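You operate a simulated robot arm through the tools that you are given. There is no shell and no other tool. Be economical: measure what you need, move in short steps, check, and stop when the job is done.

The job below is to be done with a simulated two-armed robot. You get a single attempt, and the scene is never put back.

## Task
Put clear piece 30 in the tray's middle cell and carry the tray to the glass bench.
Fine: switch the light off before lifting the tray, use both hands for it, then dust the opal top with the felt block and put the block back. What is to be rubbed or washed off counts as gone when no trace of it is left.

The check looks at the end state, three seconds after you hand in, the way a careful person would. Anything else that was tipped, shoved, dropped, spilled or broken makes it a failure.

## Robot
Two 7-joint arms with two-finger parallel grippers on one trunk, on a base that drives. Base frame: it is fixed to the floor where the robot stands at the start and does not move with it; the origin is under the middle of the robot, x ahead of it, y to its left, z up. Units: mm, rad, N and s.
The left shoulder is at the start at [50, 187, 1160], the right one opposite. With the tool pointing down near the work surface each hand reaches from about 100 to 660 mm from the robot's upright axis, wherever it stands, measured 20 degrees to its own side. Places, roughly: dust [600, 500, 900]; light table switch [400, 200, 900]; middle cell of the piece tray [600, 500, 900]; tray end of the glass bench [-900, -600, 900]. Payload 3.43 kg a hand.
The TCP of each hand is the grasp point between the finger pads, 30 mm short of the fingertips. In the tool frame z runs along the fingers and y along their closing line. The gripper opens to 94 mm. The fingers are 28 mm wide and 10 mm thick; the gripper's body (50 by 96 mm) begins 55 mm behind the TCP.
Orientation is that of the tool frame in the base frame, as a unit quaternion [w, x, y, z]. With the fingers straight down and closing along the base's y, the tool's x points along the base's -x, its y along +y and its z along -z.

## Interface
- The arms move only by the tool jog_arm. It takes "left_plan", "right_plan" or both (then of equal length, played together; a hand with none holds still); each is a list of rows, each a list of 3 entries, a list of its own where there are three numbers: the closure, from 0 (fully open) to 1 (shut), then the shift along the tool's x, y, z in cm, then the turn, a rotation vector about the tool's x, y, z in rad. In form: [[claw, [tx, ty, tz], [rx, ry, rz]], ...]. A call has 1 to 12 rows; each row shifts and turns the commanded pose from where the row before left it, along the tool's axes as they then stand. A row lasts 0.2 s, in which the tool goes at most 50 mm and 0.15 rad; a call with a longer step from one row to the next is refused whole, and so is a gripper value outside its range. A pose out of reach is approached as far as the arm can. The call stops where the force on the tool passes 70 N (or 10 N more than at its start, if that is more) or the arm is blocked; 0.2 s more then pass. Each finger travels about 153 mm/s and halts on what it meets, pressing with about 35 N; the grip force reading is that of the motor and also rises with nothing between the fingers. The clock runs only during rows and for 0.2 s after the last one: add rows that do not move to give the fingers time. The reply holds the time, the measured pose of the TCP, the force on the tool along the base axes, the opening and the grip force, in the units named above and with some noise, with the torque about the TCP (base axes, N m) and any sound that the robot's microphone picked up.
- Cameras (640 x 400 px; columns grow to the right, rows downward): "scene" is now at [143.8, 34.8, 1338.3]; the picture's right is [0.37, -0.93, 0.00], its down [-0.39, -0.16, -0.91] and it looks along [0.84, 0.33, -0.42] (base axes); focal length 214 px, centre (320, 200). "left" rides on the left gripper at [76, -14, -103] in its tool frame; the picture's right is [0.18, 0.98, 0.00], its down [-0.75, 0.14, -0.64] and it looks along [-0.63, 0.12, 0.77] (tool axes); focal length 243 px, centre (320, 200). "right" rides on the right gripper at [76, 14, -102] in its tool frame; the picture's right is [-0.18, 0.98, 0.00], its down [-0.75, -0.14, -0.64] and it looks along [-0.63, -0.12, 0.77] (tool axes); focal length 243 px, centre (320, 200). There is no depth. A picture from a camera that has moved, and an enlarged one, comes with that camera's place and axes in the base frame and with its lens.
- grab_frame(camera): a new picture of that camera. It takes no simulated time.
- move_column(by): slides the trunk up (or, below 0, down) by that many mm; the arms and the scene camera ride with it, the base frame stays. It gives what a move gives, with no picture.
- drive_base(legs): drives the robot by 1 to 6 legs, each [ahead, left, turn to the left] in mm, mm and rad, along the robot's own axes; the way and the turn of a leg run together, so that a leg with both is an arc; at most 1500 mm and 3.142 rad a leg. The arms and the cameras ride along, it lands a little off, and it stops where it bumps. It gives what a move gives.
- head_to(pan, tilt): turns the head with the scene camera to pan (to the left, within 1.396 rad either way) and tilt (down, from -0.506 to 1.204), counted from straight ahead of the robot. It gives what a move gives.
- zoom(camera, box): a new picture of the part [left, top, right, bottom] of that camera's present view, enlarged. It takes no simulated time.
- job_done(): hands the job in; it is judged then, once.

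Go step by step. Nothing tells you exact positions but the pictures and the camera data: compare them with the known pose of the tool, close in by small moves and look again before you grip or let go. The budget is 120 turns and 92 pictures, counting those below and the enlarged ones. Unless the task says otherwise, let go and move clear before handing in, and close with one line.

The tools are called after ">>>" by a JSON object that holds its "fn" and its "kwargs". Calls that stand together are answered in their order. jog_arm: Moves the arms, as the interface text tells. Its arguments: {"type":"object","properties":{"left_plan":{"type":"array"},"right_plan":{"type":"array"}},"required":[]} The other tools are called the same way: move_column (by) slides the trunk up or down; drive_base (legs) drives the base; head_to (pan, tilt) turns the head that bears the scene camera; grab_frame (camera) takes a picture; zoom (camera, box) takes an enlarged picture of a part of a camera's view; job_done () hands the job in.

At the start:

```text
time: 0.0
left_ee_pos: [232.9, 250.3, 1261.4]
left_tool_rot: [0.001, 0.0, 1.0, 0.0]
left_force: [-0.2, 0.2, 0.1]
left_wrist_torque: [-0.03, -0.02, -0.01]
left_gripper_width: 94.0
left_grip_force: 0.1
right_ee_pos: [403.1, 19.8, 1209.5]
right_tool_rot: [0.001, 0.0, 1.0, 0.001]
right_force: [0.4, -0.5, 0.1]
right_wrist_torque: [0.01, -0.01, -0.02]
right_gripper_width: 94.1
right_grip_force: 0.1
trunk travel left (down, up): [-375.0, 57.0]
robot x, y, heading: [0.9, 1.7, -0.0]
head pan, tilt: [0.377, 0.436]
```

scene: 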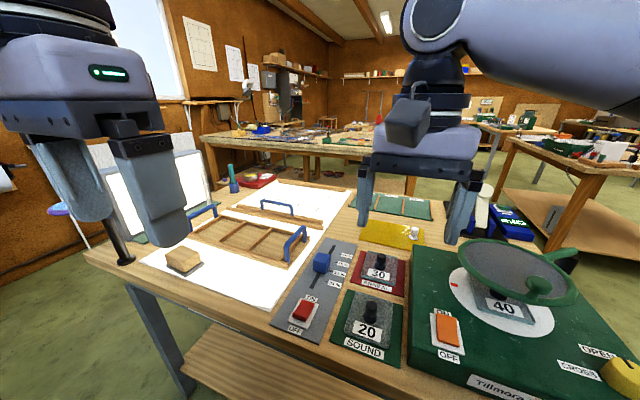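
right: 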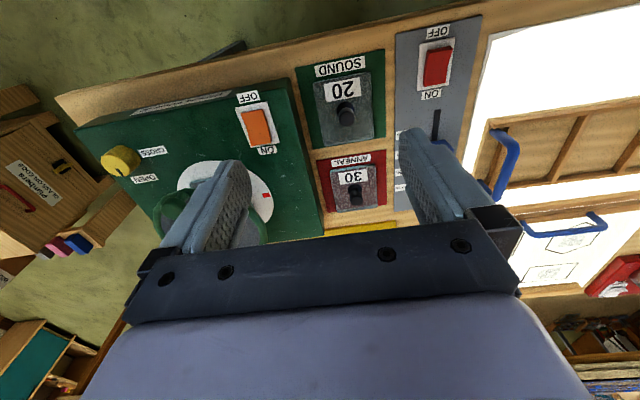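
left: 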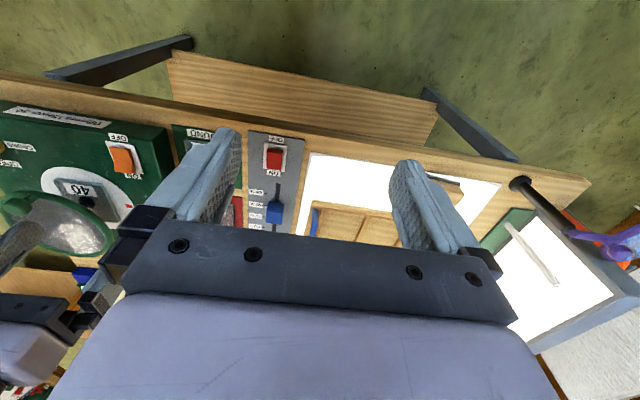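

I see a light table with a three-cell tray with blue handles, a felt block, switches, and numbered pieces (20, 30, 40). I'll take a closer look at the details first.

>>> {"fn": "zoom", "kwargs": {"camera": "scene", "box": [270, 200, 430, 360]}}

>>> {"fn": "zoom", "kwargs": {"camera": "scene", "box": [140, 150, 380, 300]}}

>>> {"fn": "zoom", "kwargs": {"camera": "right", "box": [300, 20, 640, 300]}}

```text
2.50 times, centred on (350, 280) of scene
camera zoom: at [143.8, 34.8, 1338.3], right [0.37, -0.93, 0.0], down [-0.39, -0.16, -0.91], along [0.84, 0.33, -0.42], focal length 536 px, centre (245, 0)
```

zoom: 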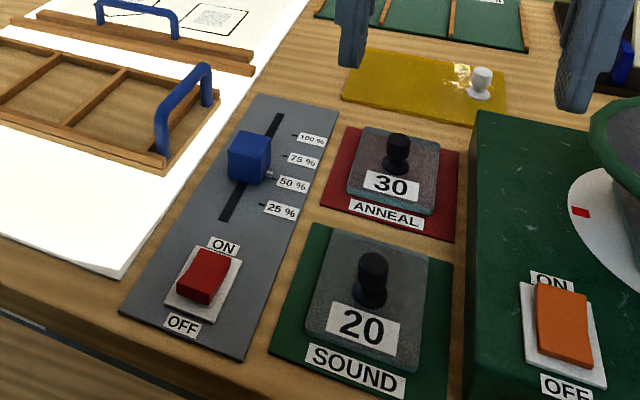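

```text
2.67 times, centred on (260, 225) of scene
camera zoom: at [143.8, 34.8, 1338.3], right [0.37, -0.93, 0.0], down [-0.39, -0.16, -0.91], along [0.84, 0.33, -0.42], focal length 572 px, centre (480, 133)
```

zoom: 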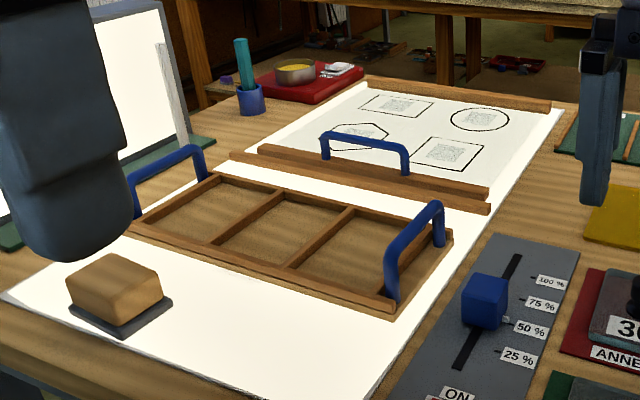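

```text
1.43 times, centred on (470, 160) of right
camera zoom: at [327.8, 34.7, 1312.7], right [0.18, 0.98, 0.0], down [0.75, -0.14, 0.64], along [0.63, -0.12, -0.77], focal length 347 px, centre (106, 257)
```

zoom: 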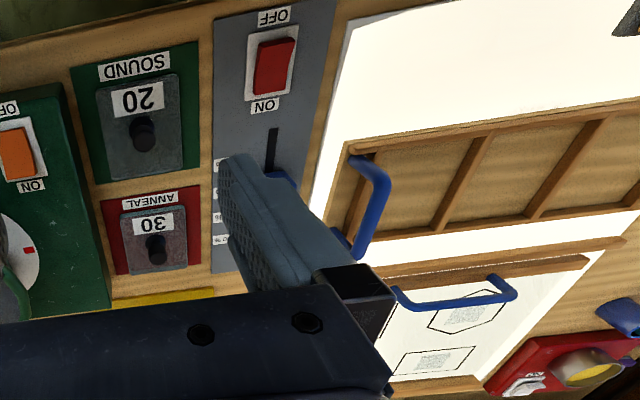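

I'll move the left hand out to the left, and the right hand back, to clear the view.

>>> {"fn": "jog_arm", "kwargs": {"left_plan": [[0, [0, 4, -2], [0, 0, 0]], [0, [0, 4, -2], [0, 0, 0]], [0, [2, 4, -2], [0, 0, 0]], [0, [2, 4, 0], [0, 0, 0]], [0, [2, 4, 0], [0, 0, 0]]], "right_plan": [[0, [0, -4, -2], [0, 0, 0]], [0, [0, -4, -2], [0, 0, 0]], [0, [2, -4, -2], [0, 0, 0]], [0, [2, -4, 0], [0, 0, 0]], [0, [2, -4, 0], [0, 0, 0]]]}}

>>> {"fn": "head_to", "kwargs": {"pan": 0.5, "tilt": 0.75}}

>>> {"fn": "grab_frame", "kwargs": {"camera": "scene"}}

```text
time: 1.2
left_ee_pos: [184.2, 427.0, 1299.7]
left_tool_rot: [0.002, -0.001, 1.0, 0.0]
left_force: [-0.2, -0.2, 0.3]
left_wrist_torque: [0.01, -0.03, 0.01]
left_gripper_width: 94.2
left_grip_force: 0.0
left hand out of reach, approached as far as the arm can: row 5
right_ee_pos: [342.2, -178.9, 1271.7]
right_tool_rot: [-0.001, -0.001, 1.0, 0.0]
right_force: [0.3, 0.5, 0.2]
right_wrist_torque: [0.06, -0.04, -0.01]
right_gripper_width: 93.9
right_grip_force: 0.1
trunk travel left (down, up): [-375.0, 57.0]
robot x, y, heading: [0.4, 3.5, -0.003]
head pan, tilt: [0.377, 0.436]
```

```text
time: 2.0
left_ee_pos: [185.4, 426.1, 1298.0]
left_tool_rot: [0.0, -0.002, 1.0, 0.0]
left_force: [0.9, 1.4, 0.3]
left_wrist_torque: [0.01, -0.01, -0.03]
left_gripper_width: 94.0
left_grip_force: 0.0
right_ee_pos: [343.2, -178.1, 1271.3]
right_tool_rot: [0.0, 0.001, 1.0, 0.001]
right_force: [-0.4, -0.7, -0.1]
right_wrist_torque: [-0.02, 0.03, -0.01]
right_gripper_width: 94.2
right_grip_force: 0.0
trunk travel left (down, up): [-375.0, 57.0]
robot x, y, heading: [-2.6, 4.2, 0.002]
head pan, tilt: [0.499, 0.75]
```

```text
85 pictures are left
camera scene: at [130.8, 40.5, 1310.6], right [0.48, -0.88, 0.0], down [-0.6, -0.33, -0.73], along [0.64, 0.35, -0.68], focal length 214 px, centre (320, 200)
```

scene: 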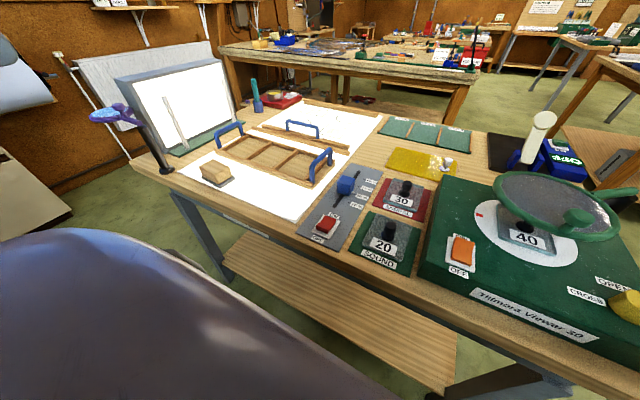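

>>> {"fn": "zoom", "kwargs": {"camera": "scene", "box": [190, 80, 350, 230]}}

>>> {"fn": "zoom", "kwargs": {"camera": "scene", "box": [290, 110, 450, 270]}}

```text
2.67 times, centred on (270, 155) of scene
camera zoom: at [130.8, 40.5, 1310.6], right [0.48, -0.88, 0.0], down [-0.6, -0.33, -0.73], along [0.64, 0.35, -0.68], focal length 572 px, centre (453, 320)
```

zoom: 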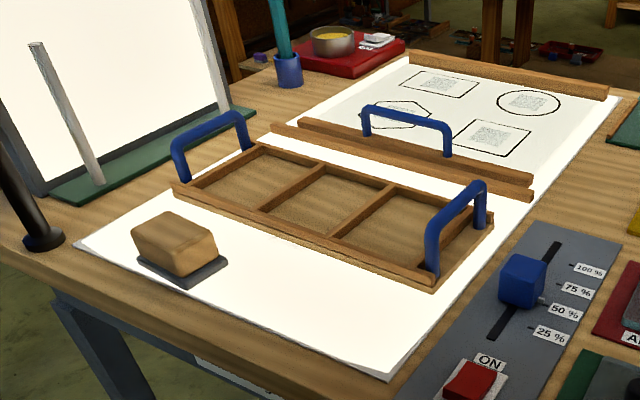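

```text
2.50 times, centred on (370, 190) of scene
camera zoom: at [130.8, 40.5, 1310.6], right [0.48, -0.88, 0.0], down [-0.6, -0.33, -0.73], along [0.64, 0.35, -0.68], focal length 536 px, centre (195, 225)
```

zoom: 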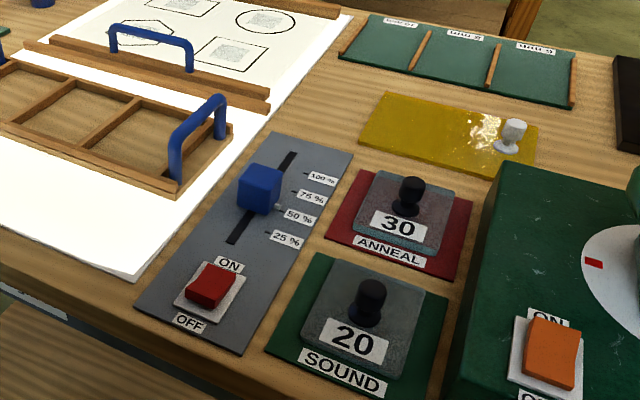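

I estimate piece 30's knob at about [632,50,955], the tray's handles near [640,309] and [650,720], and the tray's middle at about [635,515]. There is a pole near [400,760], so I'll look at that area before driving left.

>>> {"fn": "head_to", "kwargs": {"pan": 1.0, "tilt": 0.5}}

>>> {"fn": "grab_frame", "kwargs": {"camera": "scene"}}

>>> {"fn": "grab_frame", "kwargs": {"camera": "left"}}

>>> {"fn": "head_to", "kwargs": {"pan": -0.2, "tilt": 1.2}}

>>> {"fn": "grab_frame", "kwargs": {"camera": "scene"}}

```text
time: 2.9
left_ee_pos: [185.9, 425.6, 1298.4]
left_tool_rot: [0.001, -0.002, 1.0, 0.001]
left_force: [0.1, 0.4, 0.2]
left_wrist_torque: [-0.01, 0.0, 0.04]
left_gripper_width: 94.0
left_grip_force: 0.0
right_ee_pos: [342.2, -179.1, 1269.5]
right_tool_rot: [0.0, 0.001, 1.0, 0.001]
right_force: [0.7, -0.7, -0.1]
right_wrist_torque: [0.01, -0.03, 0.02]
right_gripper_width: 93.9
right_grip_force: 0.0
trunk travel left (down, up): [-375.0, 57.0]
robot x, y, heading: [-1.5, 0.2, -0.002]
head pan, tilt: [1.0, 0.499]
```

```text
82 pictures are left
camera scene: at [107.3, 77.4, 1332.5], right [0.84, -0.54, 0.0], down [-0.26, -0.4, -0.88], along [0.47, 0.74, -0.48], focal length 214 px, centre (320, 200)
```

scene: 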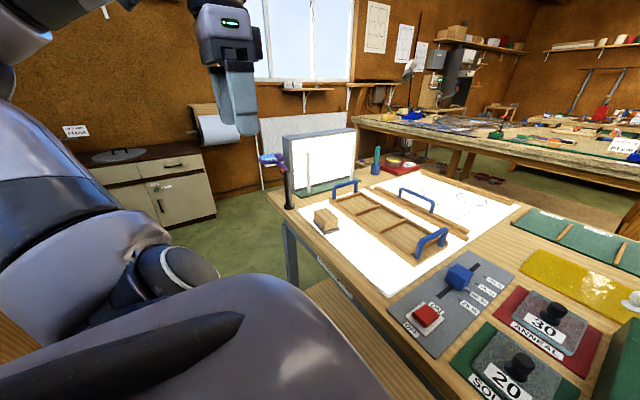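

```text
81 pictures are left
camera left: at [109.3, 411.9, 1402.0], right [-0.19, 0.98, 0.0], down [0.75, 0.14, 0.64], along [0.63, 0.12, -0.77], focal length 243 px, centre (320, 200)
```

left: 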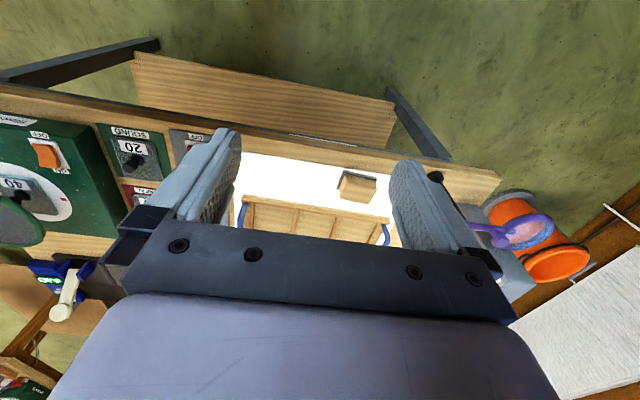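

```text
time: 4.3
left_ee_pos: [184.9, 426.8, 1298.8]
left_tool_rot: [0.0, -0.002, 1.0, 0.0]
left_force: [-0.9, 0.0, 0.1]
left_wrist_torque: [0.02, 0.01, 0.03]
left_gripper_width: 93.8
left_grip_force: 0.0
right_ee_pos: [342.5, -178.9, 1269.1]
right_tool_rot: [-0.001, 0.0, 1.0, 0.0]
right_force: [0.2, -0.6, 0.1]
right_wrist_torque: [0.01, -0.01, 0.01]
right_gripper_width: 93.9
right_grip_force: 0.0
trunk travel left (down, up): [-375.0, 57.0]
robot x, y, heading: [-0.4, 5.3, 0.003]
head pan, tilt: [-0.201, 1.201]
```

```text
80 pictures are left
camera scene: at [112.9, -10.2, 1278.9], right [-0.2, -0.98, 0.0], down [-0.91, 0.19, -0.36], along [0.36, -0.07, -0.93], focal length 214 px, centre (320, 200)
```

scene: 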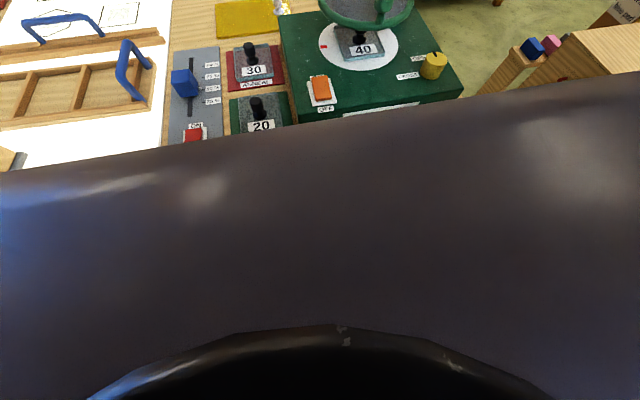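

The pole sits at about [393,757] with a purple head near [348,810,1110], so I'll keep the left arm to its right. I'll raise the trunk, then drive a little ahead and to the left so the right hand can reach piece 30.

>>> {"fn": "move_column", "kwargs": {"by": 40}}

>>> {"fn": "drive_base", "kwargs": {"legs": [[0, 270, 0], [60, 0, 0]]}}

>>> {"fn": "head_to", "kwargs": {"pan": 0.0, "tilt": 0.8}}

>>> {"fn": "grab_frame", "kwargs": {"camera": "scene"}}

```text
time: 5.2
left_ee_pos: [186.8, 427.6, 1337.9]
left_tool_rot: [0.001, -0.001, 1.0, 0.0]
left_force: [0.0, -0.4, 0.0]
left_wrist_torque: [0.03, 0.0, 0.0]
left_gripper_width: 94.0
left_grip_force: 0.1
right_ee_pos: [343.6, -178.1, 1310.2]
right_tool_rot: [0.0, 0.0, 1.0, 0.0]
right_force: [0.4, 0.5, -0.5]
right_wrist_torque: [0.0, 0.02, 0.01]
right_gripper_width: 93.7
right_grip_force: 0.2
trunk travel left (down, up): [-415.0, 17.0]
robot x, y, heading: [2.7, 3.5, 0.005]
head pan, tilt: [-0.201, 1.201]
```

```text
time: 7.6
left_ee_pos: [247.3, 692.6, 1338.8]
left_tool_rot: [0.001, -0.001, 1.0, 0.0]
left_force: [0.3, -0.6, 0.6]
left_wrist_torque: [0.0, 0.04, -0.02]
left_gripper_width: 94.1
left_grip_force: 0.0
right_ee_pos: [402.9, 85.9, 1309.5]
right_tool_rot: [0.001, 0.001, 1.0, 0.001]
right_force: [0.7, 0.0, -0.9]
right_wrist_torque: [0.03, 0.01, 0.01]
right_gripper_width: 94.1
right_grip_force: 0.2
trunk travel left (down, up): [-415.0, 17.0]
robot x, y, heading: [57.3, 264.3, 0.001]
head pan, tilt: [-0.201, 1.201]
```

```text
time: 8.5
left_ee_pos: [245.6, 691.7, 1339.2]
left_tool_rot: [0.001, 0.0, 1.0, 0.0]
left_force: [-0.3, 0.3, 0.4]
left_wrist_torque: [0.01, 0.03, 0.01]
left_gripper_width: 93.9
left_grip_force: 0.1
right_ee_pos: [402.1, 85.8, 1310.4]
right_tool_rot: [0.0, 0.001, 1.0, 0.001]
right_force: [0.1, -1.0, 0.4]
right_wrist_torque: [0.0, -0.03, -0.02]
right_gripper_width: 93.8
right_grip_force: 0.1
trunk travel left (down, up): [-415.0, 17.0]
robot x, y, heading: [59.9, 265.9, -0.001]
head pan, tilt: [0.0, 0.799]
```

```text
79 pictures are left
camera scene: at [198.3, 266.3, 1346.5], right [0.0, -1.0, 0.0], down [-0.72, 0.0, -0.7], along [0.7, 0.0, -0.72], focal length 214 px, centre (320, 200)
```

scene: 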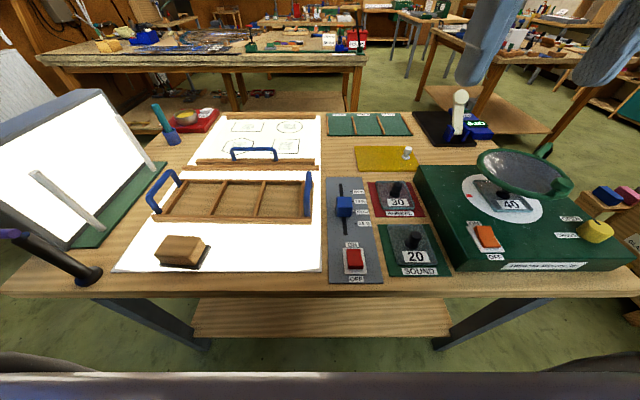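

I now have a clear overhead view. I'll zoom in to get precise measurements.

>>> {"fn": "zoom", "kwargs": {"camera": "scene", "box": [320, 130, 480, 290]}}

>>> {"fn": "zoom", "kwargs": {"camera": "scene", "box": [110, 140, 330, 280]}}

```text
2.50 times, centred on (400, 210) of scene
camera zoom: at [198.3, 266.3, 1346.5], right [0.0, -1.0, 0.0], down [-0.72, 0.0, -0.7], along [0.7, 0.0, -0.72], focal length 536 px, centre (120, 175)
```

zoom: 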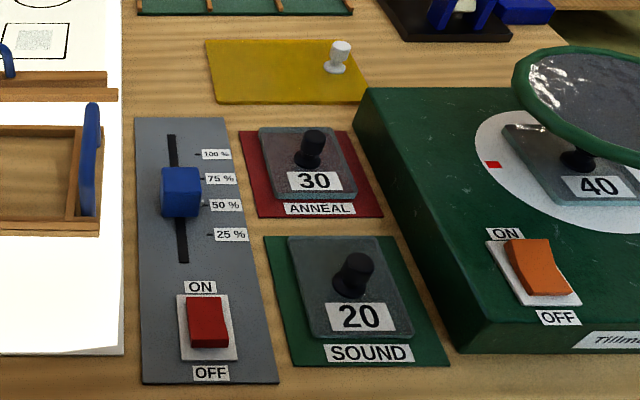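

```text
2.86 times, centred on (220, 210) of scene
camera zoom: at [198.3, 266.3, 1346.5], right [0.0, -1.0, 0.0], down [-0.72, 0.0, -0.7], along [0.7, 0.0, -0.72], focal length 613 px, centre (606, 171)
```

zoom: 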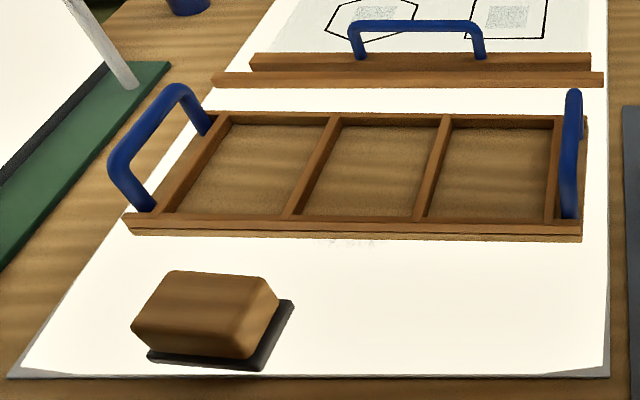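

Piece 30's knob is at about [636,53] with its top at z≈955. The middle cell is at about [626,497] and some 107 mm wide. I'll bring the right hand above piece 30.

>>> {"fn": "jog_arm", "kwargs": {"right_plan": [[0, [-3.34, -0.47, 2.8], [0, 0, 0]], [0, [-3.34, -0.47, 2.8], [0, 0, 0]], [0, [-3.34, -0.47, 2.8], [0, 0, 0]], [0, [-3.34, -0.47, 2.8], [0, 0, 0]], [0, [-3.34, -0.47, 2.8], [0, 0, 0]], [0, [-3.34, -0.47, 2.8], [0, 0, 0]], [0, [-3.34, -0.47, 2.8], [0, 0, 0]], [0, [0, 0, 3], [0, 0, 0]], [0, [0, 0, 3], [0, 0, 0]]]}}

>>> {"fn": "grab_frame", "kwargs": {"camera": "right"}}

>>> {"fn": "zoom", "kwargs": {"camera": "scene", "box": [320, 130, 480, 290]}}

```text
time: 10.5
left_ee_pos: [246.2, 692.2, 1339.1]
left_tool_rot: [0.001, -0.001, 1.0, 0.0]
left_force: [1.1, 0.1, -0.9]
left_wrist_torque: [-0.01, -0.02, -0.06]
left_gripper_width: 94.1
left_grip_force: 0.1
right_ee_pos: [636.8, 53.3, 1054.5]
right_tool_rot: [0.0, 0.001, 1.0, 0.001]
right_force: [0.0, -0.1, -0.1]
right_wrist_torque: [0.03, 0.02, -0.01]
right_gripper_width: 93.9
right_grip_force: 0.1
trunk travel left (down, up): [-415.0, 17.0]
robot x, y, heading: [56.6, 267.9, -0.004]
head pan, tilt: [0.0, 0.799]
```

```text
76 pictures are left
camera right: at [562.4, 67.8, 1157.8], right [0.18, 0.98, 0.0], down [0.75, -0.14, 0.64], along [0.63, -0.12, -0.77], focal length 243 px, centre (320, 200)
```

right: 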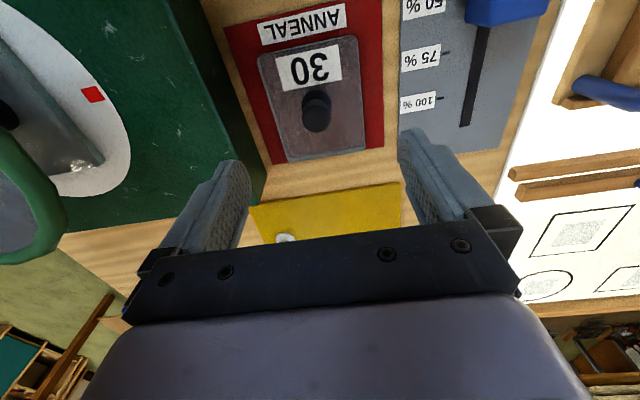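

```text
2.50 times, centred on (400, 210) of scene
camera zoom: at [198.6, 266.3, 1346.6], right [0.0, -1.0, 0.0], down [-0.72, 0.0, -0.7], along [0.7, 0.0, -0.72], focal length 536 px, centre (120, 175)
```

zoom: 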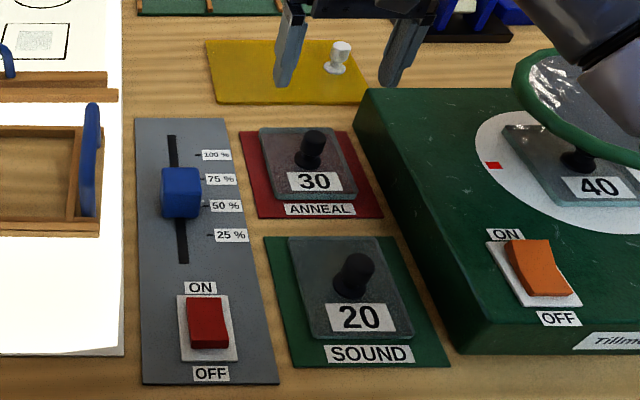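

The knob lies on the tool axis (y≈51.5). The plate measures about 106 by 86 mm and is square to the frame. I'll lower the hand around the knob.

>>> {"fn": "jog_arm", "kwargs": {"right_plan": [[0, [0, -0.15, 3], [0, 0, 0]], [0, [0, 0, 3], [0, 0, 0]], [0, [0, 0, 2.5], [0, 0, 0]], [0, [0, 0, 1.2], [0, 0, 0]]]}}

>>> {"fn": "zoom", "kwargs": {"camera": "right", "box": [200, 0, 460, 220]}}

>>> {"fn": "zoom", "kwargs": {"camera": "scene", "box": [360, 150, 440, 230]}}

```text
time: 11.5
left_ee_pos: [245.7, 691.3, 1338.8]
left_tool_rot: [0.002, 0.0, 1.0, 0.0]
left_force: [0.0, 0.6, 0.3]
left_wrist_torque: [-0.02, 0.0, -0.02]
left_gripper_width: 93.8
left_grip_force: 0.0
right_ee_pos: [636.9, 51.5, 956.9]
right_tool_rot: [0.001, 0.0, 1.0, 0.0]
right_force: [0.2, 0.9, 0.1]
right_wrist_torque: [0.01, 0.02, 0.01]
right_gripper_width: 93.8
right_grip_force: 0.0
trunk travel left (down, up): [-415.0, 17.0]
robot x, y, heading: [60.6, 266.3, 0.002]
head pan, tilt: [0.0, 0.799]
```

```text
1.82 times, centred on (330, 110) of right
camera zoom: at [561.5, 66.8, 1060.6], right [0.18, 0.98, 0.0], down [0.75, -0.14, 0.64], along [0.63, -0.12, -0.77], focal length 441 px, centre (302, 364)
```

zoom: 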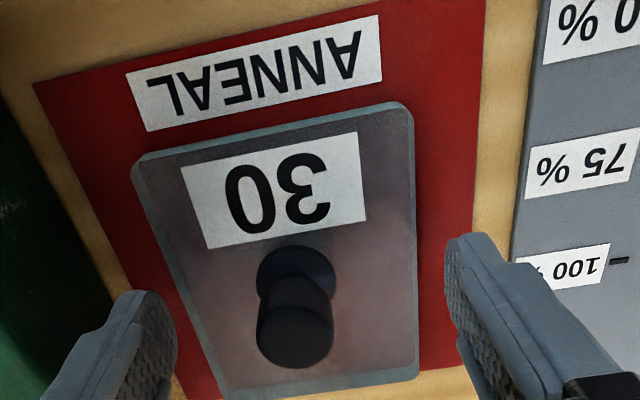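

```text
5.00 times, centred on (400, 190) of scene
camera zoom: at [198.3, 266.3, 1346.6], right [0.0, -1.0, 0.0], down [-0.72, 0.0, -0.7], along [0.7, 0.0, -0.72], focal length 1072 px, centre (-80, 250)
```

zoom: 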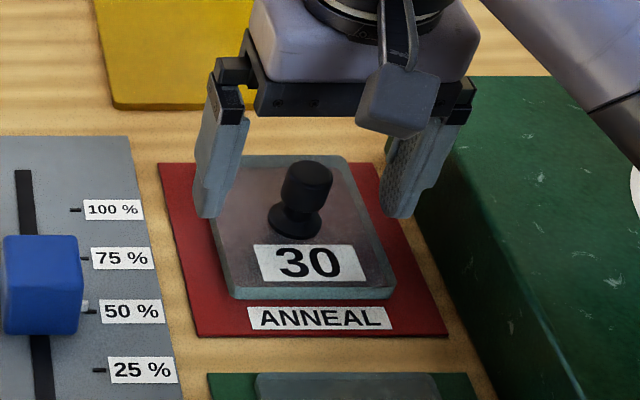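

The knob is at about [640,50]. I'll nudge 3 mm in x, lower 4 mm and close.

>>> {"fn": "jog_arm", "kwargs": {"right_plan": [[0, [-0.3, -0.15, 0.4], [0, 0, 0]], [0.5, [0, 0, 0], [0, 0, 0]], [1, [0, 0, 0], [0, 0, 0]], [1, [0, 0, 0], [0, 0, 0]], [1, [0, 0, 0], [0, 0, 0]]]}}

>>> {"fn": "zoom", "kwargs": {"camera": "right", "box": [200, 0, 460, 220]}}

```text
time: 12.7
left_ee_pos: [246.5, 691.6, 1338.8]
left_tool_rot: [0.002, -0.001, 1.0, -0.001]
left_force: [0.3, 0.7, 0.0]
left_wrist_torque: [0.02, -0.01, 0.0]
left_gripper_width: 94.1
left_grip_force: 0.0
right_ee_pos: [639.2, 49.6, 953.4]
right_tool_rot: [0.001, 0.001, 1.0, 0.001]
right_force: [-0.2, -1.4, 0.0]
right_wrist_torque: [-0.18, -0.11, -0.03]
right_gripper_width: 24.5
right_grip_force: 18.1
trunk travel left (down, up): [-415.0, 17.0]
robot x, y, heading: [60.9, 264.1, -0.003]
head pan, tilt: [0.0, 0.799]
```

```text
1.82 times, centred on (330, 110) of right
camera zoom: at [564.4, 65.2, 1056.8], right [0.19, 0.98, 0.0], down [0.75, -0.14, 0.64], along [0.63, -0.12, -0.77], focal length 441 px, centre (302, 364)
```

zoom: 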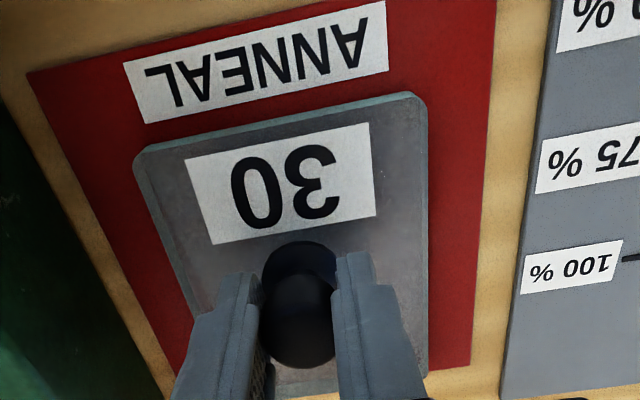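

The knob is gripped at 24.5 mm, and the plate's centre is about (+4,+1.5) from the TCP. I'll lift straight up and check.

>>> {"fn": "jog_arm", "kwargs": {"right_plan": [[1, [0, 0, -1], [0, 0, 0]], [1, [0, 0, -2], [0, 0, 0]], [1, [0, 0, -3], [0, 0, 0]], [1, [0, 0, -4], [0, 0, 0]], [1, [0, 0, -4], [0, 0, 0]], [1, [0, 0, -3], [0, 0, 0]], [1, [0, 0, 0], [0, 0, 0]]]}}

>>> {"fn": "grab_frame", "kwargs": {"camera": "scene"}}

```text
time: 14.3
left_ee_pos: [245.4, 692.5, 1339.9]
left_tool_rot: [0.001, -0.001, 1.0, 0.0]
left_force: [0.5, 0.4, -0.1]
left_wrist_torque: [0.01, 0.02, -0.01]
left_gripper_width: 94.1
left_grip_force: 0.0
right_ee_pos: [640.8, 47.3, 1121.7]
right_tool_rot: [0.0, 0.001, 1.0, 0.001]
right_force: [-0.2, 0.6, -0.2]
right_wrist_torque: [0.02, 0.0, 0.01]
right_gripper_width: 0.2
right_grip_force: 33.2
trunk travel left (down, up): [-415.0, 17.0]
robot x, y, heading: [59.7, 264.4, 0.0]
head pan, tilt: [0.0, 0.799]
```

```text
71 pictures are left
camera scene: at [198.4, 266.2, 1346.5], right [0.0, -1.0, 0.0], down [-0.72, 0.0, -0.7], along [0.7, 0.0, -0.72], focal length 214 px, centre (320, 200)
```

scene: 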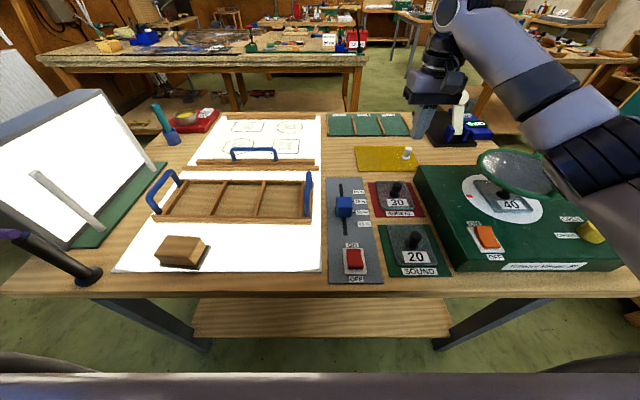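

The knob slipped out of the fingers because I gripped too high. I'll check that the piece is undisturbed and measure the height better.

>>> {"fn": "zoom", "kwargs": {"camera": "scene", "box": [360, 150, 440, 230]}}

>>> {"fn": "zoom", "kwargs": {"camera": "right", "box": [200, 0, 460, 220]}}

```text
5.00 times, centred on (400, 190) of scene
camera zoom: at [198.4, 266.2, 1346.5], right [0.0, -1.0, 0.0], down [-0.72, 0.0, -0.7], along [0.7, 0.0, -0.72], focal length 1072 px, centre (-80, 250)
```

zoom: 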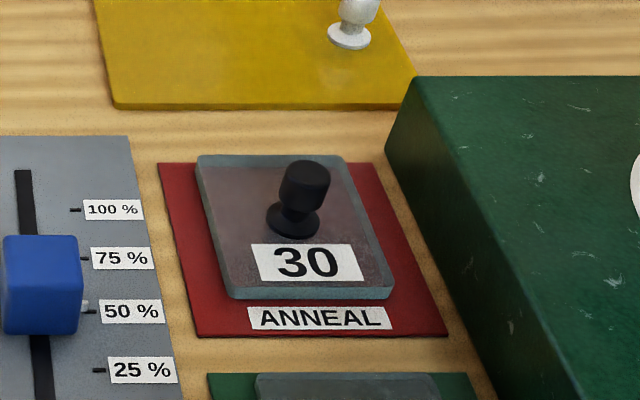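

```text
1.82 times, centred on (330, 110) of right
camera zoom: at [565.6, 61.9, 1225.7], right [0.19, 0.98, 0.0], down [0.75, -0.14, 0.64], along [0.63, -0.12, -0.77], focal length 441 px, centre (302, 364)
```

zoom: 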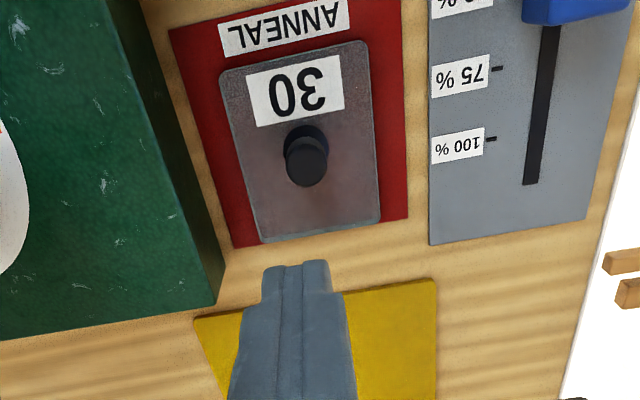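

The piece is undisturbed. The knob's top is at about z 949 and the plate's top near 911, so I'll re-grip 10 mm lower.

>>> {"fn": "jog_arm", "kwargs": {"right_plan": [[0, [-0.05, 0.3, 3], [0, 0, 0]], [0, [0, 0, 3.5], [0, 0, 0]], [0, [0, 0, 4], [0, 0, 0]], [0, [0, 0, 4], [0, 0, 0]], [0, [0, 0, 2.5], [0, 0, 0]], [0, [0, 0, 0.8], [0, 0, 0]]]}}

>>> {"fn": "zoom", "kwargs": {"camera": "right", "box": [200, 0, 460, 220]}}

```text
time: 15.7
left_ee_pos: [244.9, 692.0, 1337.9]
left_tool_rot: [0.002, -0.001, 1.0, 0.0]
left_force: [-0.5, 0.1, -1.1]
left_wrist_torque: [-0.01, 0.03, 0.02]
left_gripper_width: 94.1
left_grip_force: 0.1
right_ee_pos: [641.0, 53.5, 944.9]
right_tool_rot: [0.0, 0.0, 1.0, 0.001]
right_force: [0.0, -0.4, 0.2]
right_wrist_torque: [-0.03, -0.01, 0.0]
right_gripper_width: 93.9
right_grip_force: 0.0
trunk travel left (down, up): [-415.0, 17.0]
robot x, y, heading: [60.1, 267.8, -0.0]
head pan, tilt: [0.0, 0.799]
```

```text
1.82 times, centred on (330, 110) of right
camera zoom: at [566.1, 67.8, 1049.0], right [0.18, 0.98, 0.0], down [0.75, -0.14, 0.64], along [0.63, -0.12, -0.77], focal length 441 px, centre (302, 364)
```

zoom: 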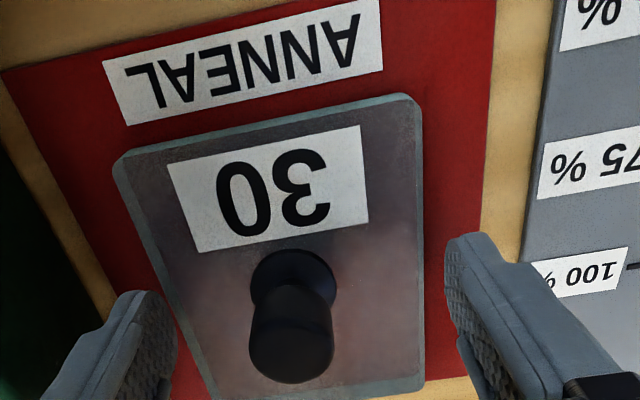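

The knob is about 3 mm off-centre towards −y. I'll centre on it and close.

>>> {"fn": "jog_arm", "kwargs": {"right_plan": [[0, [0, -0.3, 0.15], [0, 0, 0]], [0.5, [0, 0, 0], [0, 0, 0]], [1, [0, 0, 0], [0, 0, 0]], [1, [0, 0, 0], [0, 0, 0]], [1, [0, 0, 0], [0, 0, 0]], [1, [0, 0, 0], [0, 0, 0]], [1, [0, 0, -0.5], [0, 0, 0]], [1, [0, 0, -1], [0, 0, 0]], [1, [0, 0, 0], [0, 0, 0]]]}}

>>> {"fn": "zoom", "kwargs": {"camera": "right", "box": [200, 0, 460, 220]}}

```text
time: 17.7
left_ee_pos: [246.7, 691.6, 1337.1]
left_tool_rot: [0.001, -0.001, 1.0, -0.001]
left_force: [-0.1, 0.3, -0.4]
left_wrist_torque: [-0.01, 0.01, -0.01]
left_gripper_width: 93.8
left_grip_force: 0.0
right_ee_pos: [640.5, 50.3, 959.7]
right_tool_rot: [0.0, 0.001, 1.0, 0.001]
right_force: [0.0, 0.7, -3.0]
right_wrist_torque: [-0.01, 0.01, 0.02]
right_gripper_width: 24.4
right_grip_force: 18.2
trunk travel left (down, up): [-415.0, 17.0]
robot x, y, heading: [59.6, 269.4, 0.0]
head pan, tilt: [0.0, 0.799]
```

```text
1.82 times, centred on (330, 110) of right
camera zoom: at [565.7, 65.6, 1062.7], right [0.19, 0.98, 0.0], down [0.75, -0.14, 0.64], along [0.63, -0.12, -0.77], focal length 441 px, centre (302, 364)
```

zoom: 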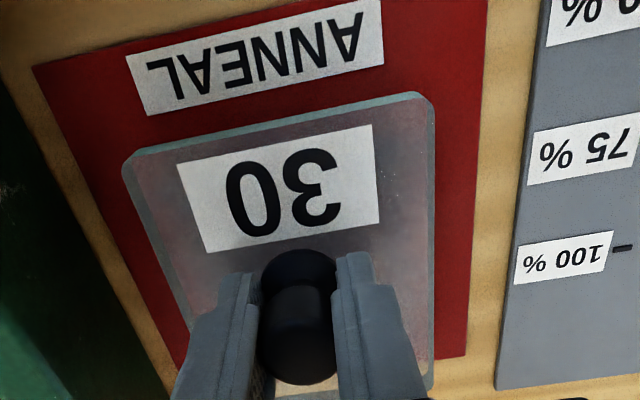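

It's lifted now, with about 3 N of load and no slip. I'll raise it further and drive the base left with a slight turn, towards the tray.

>>> {"fn": "jog_arm", "kwargs": {"right_plan": [[1, [0, 0, -3], [0, 0, 0]], [1, [0, 0, -3], [0, 0, 0]], [1, [0, 0, -3], [0, 0, 0]], [1, [1.5, 0, -3], [0, 0, 0]], [1, [2, 0, 0], [0, 0, 0]]]}}

>>> {"fn": "drive_base", "kwargs": {"legs": [[0, 150, 0.2]]}}

>>> {"fn": "drive_base", "kwargs": {"legs": [[40, 0, 0]]}}

>>> {"fn": "head_to", "kwargs": {"pan": -0.1, "tilt": 0.9}}

>>> {"fn": "grab_frame", "kwargs": {"camera": "scene"}}

```text
time: 18.9
left_ee_pos: [245.9, 691.2, 1338.0]
left_tool_rot: [0.001, -0.001, 1.0, 0.0]
left_force: [0.3, -0.5, -0.3]
left_wrist_torque: [-0.01, -0.04, -0.03]
left_gripper_width: 93.9
left_grip_force: 0.0
right_ee_pos: [604.5, 51.4, 1079.4]
right_tool_rot: [0.0, 0.001, 1.0, 0.001]
right_force: [0.0, -0.2, -2.1]
right_wrist_torque: [-0.04, 0.02, 0.0]
right_gripper_width: 24.6
right_grip_force: 18.0
trunk travel left (down, up): [-415.0, 17.0]
robot x, y, heading: [56.9, 263.4, -0.003]
head pan, tilt: [0.0, 0.799]
```

```text
time: 20.3
left_ee_pos: [140.1, 869.2, 1339.0]
left_tool_rot: [0.001, -0.102, 0.995, -0.001]
left_force: [-1.4, 0.5, 0.1]
left_wrist_torque: [-0.03, 0.0, 0.0]
left_gripper_width: 94.1
left_grip_force: 0.2
right_ee_pos: [622.3, 313.3, 1079.1]
right_tool_rot: [-0.001, -0.101, 0.995, 0.0]
right_force: [-0.1, 0.2, -1.9]
right_wrist_torque: [0.0, -0.01, 0.03]
right_gripper_width: 24.7
right_grip_force: 18.3
trunk travel left (down, up): [-415.0, 17.0]
robot x, y, heading: [42.4, 415.9, 0.203]
head pan, tilt: [0.0, 0.799]
```

```text
time: 21.1
left_ee_pos: [181.3, 876.3, 1339.5]
left_tool_rot: [0.001, -0.103, 0.995, 0.0]
left_force: [0.9, 0.1, -0.3]
left_wrist_torque: [0.02, 0.06, 0.01]
left_gripper_width: 94.0
left_grip_force: 0.0
right_ee_pos: [661.3, 321.1, 1079.1]
right_tool_rot: [0.001, -0.101, 0.995, 0.001]
right_force: [0.6, 0.3, -3.0]
right_wrist_torque: [-0.01, 0.03, 0.02]
right_gripper_width: 24.7
right_grip_force: 17.9
trunk travel left (down, up): [-415.0, 17.0]
robot x, y, heading: [86.1, 421.4, 0.209]
head pan, tilt: [0.0, 0.799]
```

```text
time: 21.8
left_ee_pos: [179.9, 875.5, 1340.0]
left_tool_rot: [0.001, -0.104, 0.995, 0.001]
left_force: [0.2, -0.2, -1.1]
left_wrist_torque: [-0.01, 0.02, -0.04]
left_gripper_width: 94.0
left_grip_force: 0.0
right_ee_pos: [660.8, 320.5, 1077.7]
right_tool_rot: [-0.001, -0.101, 0.995, 0.002]
right_force: [-0.3, 0.5, -2.7]
right_wrist_torque: [0.03, 0.03, 0.0]
right_gripper_width: 24.6
right_grip_force: 17.8
trunk travel left (down, up): [-415.0, 17.0]
robot x, y, heading: [80.2, 416.9, 0.203]
head pan, tilt: [-0.099, 0.901]
```

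```text
66 pictures are left
camera scene: at [215.7, 441.9, 1338.7], right [0.1, -0.99, 0.0], down [-0.78, -0.08, -0.62], along [0.62, 0.07, -0.78], focal length 214 px, centre (320, 200)
```

scene: 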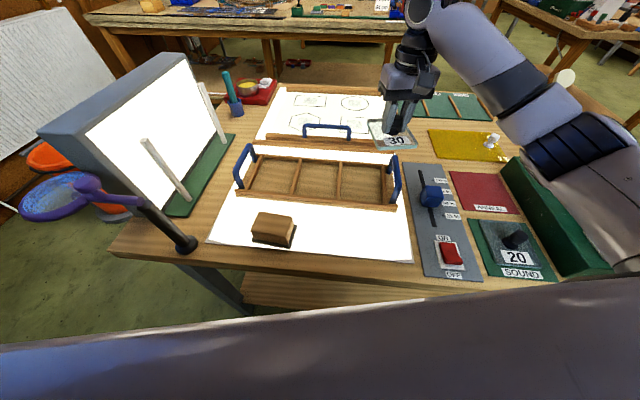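

The piece is held and the base stands at about (83,419) with heading 0.2. I'll zoom in on the tray to measure the cell and its yaw.

>>> {"fn": "zoom", "kwargs": {"camera": "scene", "box": [220, 120, 420, 250]}}

```text
3.08 times, centred on (320, 185) of scene
camera zoom: at [215.7, 441.9, 1338.7], right [0.1, -0.99, 0.0], down [-0.78, -0.08, -0.62], along [0.62, 0.07, -0.78], focal length 660 px, centre (320, 246)
```

zoom: 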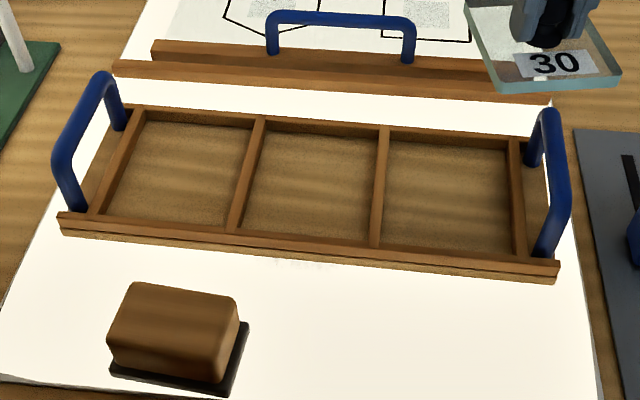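

The middle cell's centre is at about [620,490], with clear spaces of about 106 by 130 and a yaw near −0.02. I'll square up the piece and hover over the cell.

>>> {"fn": "jog_arm", "kwargs": {"right_plan": [[1, [0, 0, 0], [0, 0, 0.11]], [1, [0, 0, 0], [0, 0, 0.11]], [1, [1.07, 4.18, 0], [0, 0, 0]], [1, [1.07, 4.18, 0], [0, 0, 0]], [1, [1.07, 4.18, 0], [0, 0, 0]], [1, [1.07, 4.18, 0], [0, 0, 0]], [1, [0, 0, 3], [0, 0, 0]], [1, [0, 0, 3], [0, 0, 0]]]}}

>>> {"fn": "zoom", "kwargs": {"camera": "scene", "box": [220, 120, 420, 250]}}

>>> {"fn": "grab_frame", "kwargs": {"camera": "right"}}

```text
time: 23.6
left_ee_pos: [180.8, 876.7, 1338.3]
left_tool_rot: [0.0, -0.104, 0.995, 0.0]
left_force: [1.6, 0.0, 0.7]
left_wrist_torque: [-0.02, 0.02, 0.03]
left_gripper_width: 93.7
left_grip_force: 0.1
right_ee_pos: [621.2, 488.3, 1019.3]
right_tool_rot: [0.0, 0.01, 1.0, 0.0]
right_force: [0.4, -0.4, -1.8]
right_wrist_torque: [0.0, 0.01, -0.01]
right_gripper_width: 24.5
right_grip_force: 17.8
trunk travel left (down, up): [-415.0, 17.0]
robot x, y, heading: [83.9, 423.1, 0.199]
head pan, tilt: [-0.099, 0.901]
```

```text
3.08 times, centred on (320, 185) of scene
camera zoom: at [215.8, 442.3, 1338.7], right [0.1, -0.99, 0.0], down [-0.78, -0.08, -0.62], along [0.62, 0.06, -0.78], focal length 660 px, centre (320, 246)
```

zoom: 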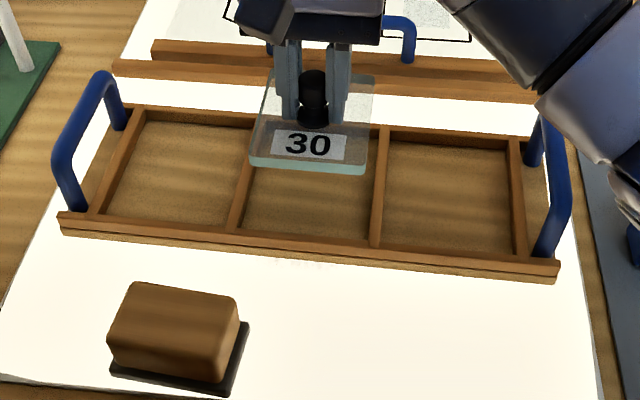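

```text
63 pictures are left
camera right: at [546.1, 504.4, 1122.8], right [0.2, 0.98, 0.0], down [0.75, -0.15, 0.64], along [0.63, -0.13, -0.77], focal length 243 px, centre (320, 200)
```

right: 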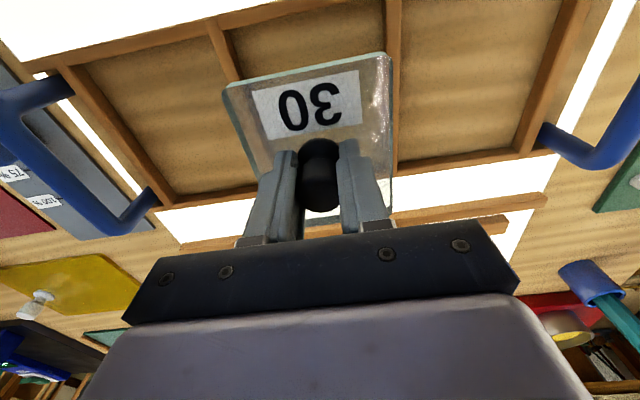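

The plate is centred in y (447–531 inside 437–542) and about 6 mm too far in x. I'll correct that and lower it.

>>> {"fn": "jog_arm", "kwargs": {"right_plan": [[1, [0.6, 0.1, 0], [0, 0, 0]], [1, [0, 0, 2.5], [0, 0, 0]], [1, [0, 0, 2], [0, 0, 0]], [1, [0, 0, 1], [0, 0, 0]]]}}

>>> {"fn": "zoom", "kwargs": {"camera": "scene", "box": [270, 130, 370, 220]}}

```text
time: 24.6
left_ee_pos: [179.3, 875.8, 1338.5]
left_tool_rot: [0.001, -0.103, 0.995, 0.0]
left_force: [-0.5, 0.1, 0.0]
left_wrist_torque: [-0.01, 0.01, -0.01]
left_gripper_width: 93.9
left_grip_force: 0.1
right_ee_pos: [615.0, 489.6, 962.9]
right_tool_rot: [-0.001, 0.009, 1.0, 0.001]
right_force: [-0.2, -0.1, -2.6]
right_wrist_torque: [0.02, 0.02, 0.01]
right_gripper_width: 24.5
right_grip_force: 18.6
trunk travel left (down, up): [-415.0, 17.0]
robot x, y, heading: [85.8, 421.3, 0.202]
head pan, tilt: [-0.099, 0.901]
```

```text
4.44 times, centred on (320, 175) of scene
camera zoom: at [215.9, 441.9, 1338.6], right [0.1, -0.99, 0.0], down [-0.78, -0.08, -0.62], along [0.62, 0.06, -0.78], focal length 953 px, centre (320, 311)
```

zoom: 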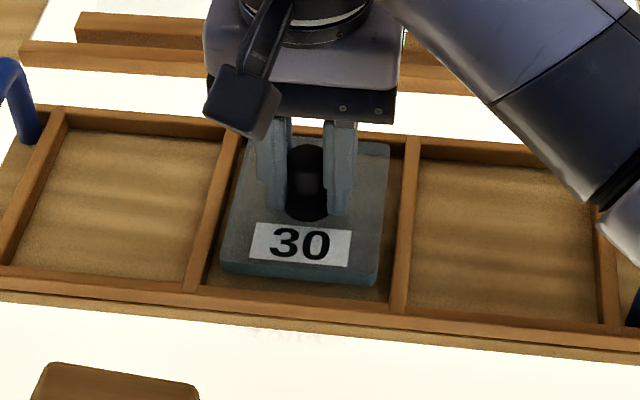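

The piece is in the cell with gaps all round. I'll lower it in small steps until it rests.

>>> {"fn": "jog_arm", "kwargs": {"right_plan": [[1, [0, 0, 0.5], [0, 0, 0]], [1, [0, 0, 0.3], [0, 0, 0]], [1, [0, 0, 0.2], [0, 0, 0]], [1, [0, 0, 0.2], [0, 0, 0]]]}}

```text
time: 25.6
left_ee_pos: [177.5, 876.1, 1339.8]
left_tool_rot: [0.003, -0.103, 0.995, 0.0]
left_force: [-0.2, -0.5, -0.1]
left_wrist_torque: [-0.02, -0.01, 0.0]
left_gripper_width: 94.0
left_grip_force: 0.0
right_ee_pos: [615.1, 490.2, 954.2]
right_tool_rot: [0.002, 0.009, 1.0, 0.001]
right_force: [2.2, -1.8, 20.4]
right_wrist_torque: [-0.29, 0.23, 0.01]
right_gripper_width: 24.8
right_grip_force: 18.4
trunk travel left (down, up): [-415.0, 17.0]
robot x, y, heading: [81.0, 419.6, 0.209]
head pan, tilt: [-0.099, 0.901]
```

It touched down. I'll ease off, open only partly to stay clear of the dividers, and rise.

>>> {"fn": "jog_arm", "kwargs": {"right_plan": [[1, [0, 0, -0.3], [0, 0, 0]], [0.55, [0, 0, 0], [0, 0, 0]], [0.55, [0, 0, 0], [0, 0, 0]], [0.55, [0, 0, -1], [0, 0, 0]], [0.55, [0, 0, -4], [0, 0, 0]], [0.55, [0, 0, -4.5], [0, 0, 0]], [0.55, [0, 0, -4.5], [0, 0, 0]]]}}

>>> {"fn": "zoom", "kwargs": {"camera": "scene", "box": [220, 120, 480, 290]}}

```text
time: 27.2
left_ee_pos: [178.1, 877.1, 1340.0]
left_tool_rot: [0.002, -0.104, 0.995, 0.0]
left_force: [-0.3, -0.3, 0.3]
left_wrist_torque: [0.0, 0.01, -0.01]
left_gripper_width: 93.9
left_grip_force: 0.1
right_ee_pos: [613.8, 489.5, 1092.7]
right_tool_rot: [0.0, 0.008, 1.0, 0.001]
right_force: [-0.5, 0.7, -0.5]
right_wrist_torque: [0.01, 0.02, -0.01]
right_gripper_width: 42.3
right_grip_force: 0.0
trunk travel left (down, up): [-415.0, 17.0]
robot x, y, heading: [83.1, 421.4, 0.206]
head pan, tilt: [-0.099, 0.901]
```

```text
2.35 times, centred on (350, 205) of scene
camera zoom: at [215.0, 442.1, 1338.6], right [0.1, -0.99, 0.0], down [-0.78, -0.08, -0.62], along [0.62, 0.06, -0.78], focal length 505 px, centre (249, 188)
```

zoom: 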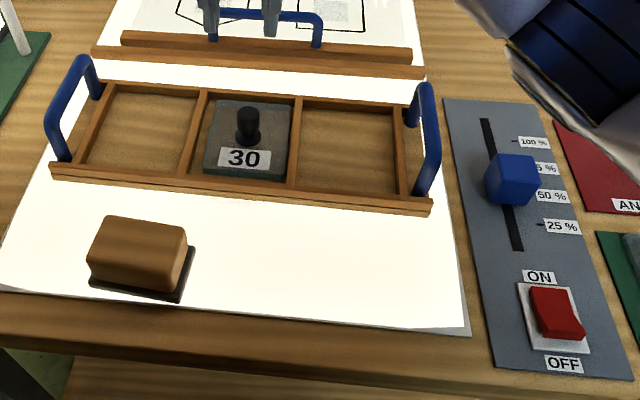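

Piece 30 is well seated in the middle cell. Next comes the light: I'll bring the closed right fingers above the near (OFF) end of the red rocker, at about [410,188].

>>> {"fn": "jog_arm", "kwargs": {"right_plan": [[1, [2.5, -3.76, 0], [0, 0, 0]], [1, [2.5, -3.76, 0], [0, 0, 0]], [1, [2.5, -3.76, 0], [0, 0, 0]], [1, [2.5, -3.76, 0], [0, 0, 0]], [1, [2.5, -3.76, 0], [0, 0, 0]], [1, [2.5, -3.76, 0], [0, 0, 0]], [1, [2.5, -3.76, 0], [0, 0, 0]], [1, [2.5, -3.76, 0], [0, 0, 0]], [1, [0, 0, 4.5], [0, 0, 0]], [1, [0, 0, 4], [0, 0, 0]]]}}

>>> {"fn": "grab_frame", "kwargs": {"camera": "right"}}

>>> {"fn": "head_to", "kwargs": {"pan": -0.6, "tilt": 0.9}}

>>> {"fn": "grab_frame", "kwargs": {"camera": "scene"}}

```text
time: 29.4
left_ee_pos: [180.1, 876.1, 1339.0]
left_tool_rot: [0.002, -0.103, 0.995, 0.0]
left_force: [-0.2, -1.1, 0.9]
left_wrist_torque: [0.06, 0.04, -0.02]
left_gripper_width: 93.8
left_grip_force: 0.0
right_ee_pos: [409.2, 189.9, 1008.3]
right_tool_rot: [-0.001, 0.008, 1.0, 0.001]
right_force: [0.1, 0.0, -0.2]
right_wrist_torque: [0.03, 0.03, -0.01]
right_gripper_width: 0.1
right_grip_force: 33.5
trunk travel left (down, up): [-415.0, 17.0]
robot x, y, heading: [80.1, 422.3, 0.206]
head pan, tilt: [-0.099, 0.901]
```

```text
60 pictures are left
camera right: at [333.9, 205.4, 1112.0], right [0.2, 0.98, 0.0], down [0.75, -0.15, 0.64], along [0.63, -0.13, -0.77], focal length 243 px, centre (320, 200)
```

right: 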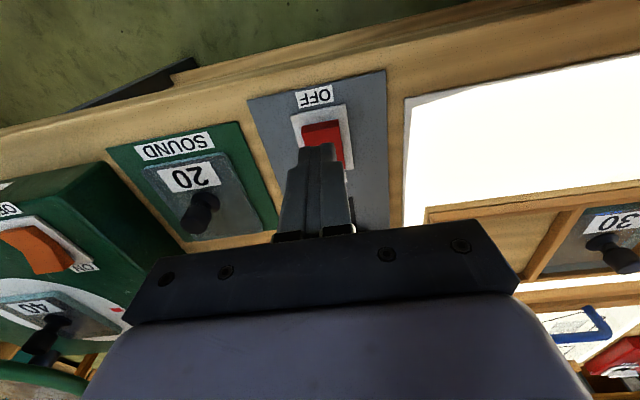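

```text
time: 30.4
left_ee_pos: [179.1, 876.8, 1338.4]
left_tool_rot: [0.002, -0.103, 0.995, 0.0]
left_force: [-0.5, 0.1, 0.7]
left_wrist_torque: [-0.01, -0.02, 0.03]
left_gripper_width: 94.1
left_grip_force: 0.2
right_ee_pos: [409.9, 189.1, 1009.0]
right_tool_rot: [0.0, 0.009, 1.0, 0.001]
right_force: [0.6, 0.8, 0.2]
right_wrist_torque: [0.02, 0.02, 0.01]
right_gripper_width: 0.1
right_grip_force: 32.8
trunk travel left (down, up): [-415.0, 17.0]
robot x, y, heading: [88.7, 424.0, 0.203]
head pan, tilt: [-0.6, 0.901]
```

```text
59 pictures are left
camera scene: at [210.1, 405.0, 1338.7], right [-0.39, -0.92, 0.0], down [-0.72, 0.3, -0.62], along [0.57, -0.24, -0.78], focal length 214 px, centre (320, 200)
```

scene: 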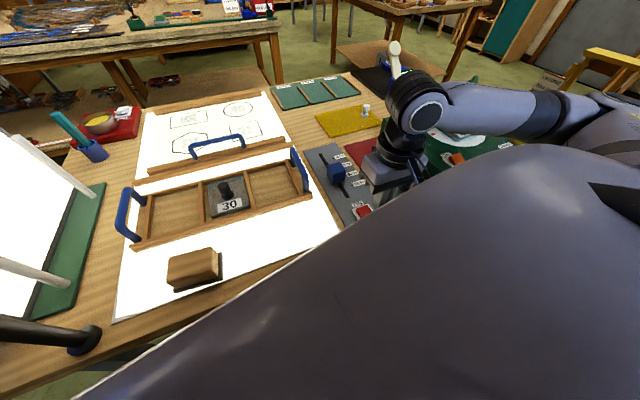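

The fingertips are over the rocker's near end (x≈415–423), so I'll press down gently.

>>> {"fn": "jog_arm", "kwargs": {"right_plan": [[1, [-0.2, 0, 3], [0, 0, 0]], [1, [0, 0, 2.3], [0, 0, 0]], [1, [0, 0, 0.3], [0, 0, 0]], [1, [0, 0, 0.3], [0, 0, 0]]]}}

>>> {"fn": "grab_frame", "kwargs": {"camera": "right"}}

```text
time: 31.4
left_ee_pos: [178.9, 878.5, 1338.9]
left_tool_rot: [0.003, -0.103, 0.995, 0.0]
left_force: [-0.6, 0.0, 0.4]
left_wrist_torque: [0.02, -0.03, 0.0]
left_gripper_width: 94.0
left_grip_force: 0.0
right_ee_pos: [412.3, 191.6, 949.3]
right_tool_rot: [0.001, 0.008, 1.0, 0.001]
right_force: [-0.8, -0.9, -0.1]
right_wrist_torque: [0.01, 0.03, 0.01]
right_gripper_width: 0.1
right_grip_force: 33.0
trunk travel left (down, up): [-415.0, 17.0]
robot x, y, heading: [81.5, 419.0, 0.205]
head pan, tilt: [-0.6, 0.901]
```

```text
58 pictures are left
camera right: at [336.9, 207.8, 1053.1], right [0.2, 0.98, 0.0], down [0.75, -0.15, 0.64], along [0.63, -0.13, -0.77], focal length 243 px, centre (320, 200)
```

right: 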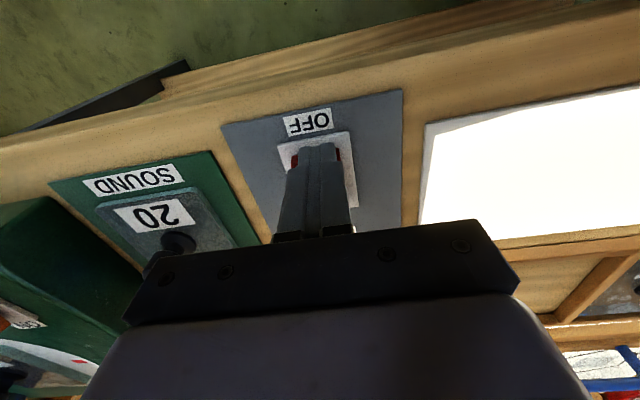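

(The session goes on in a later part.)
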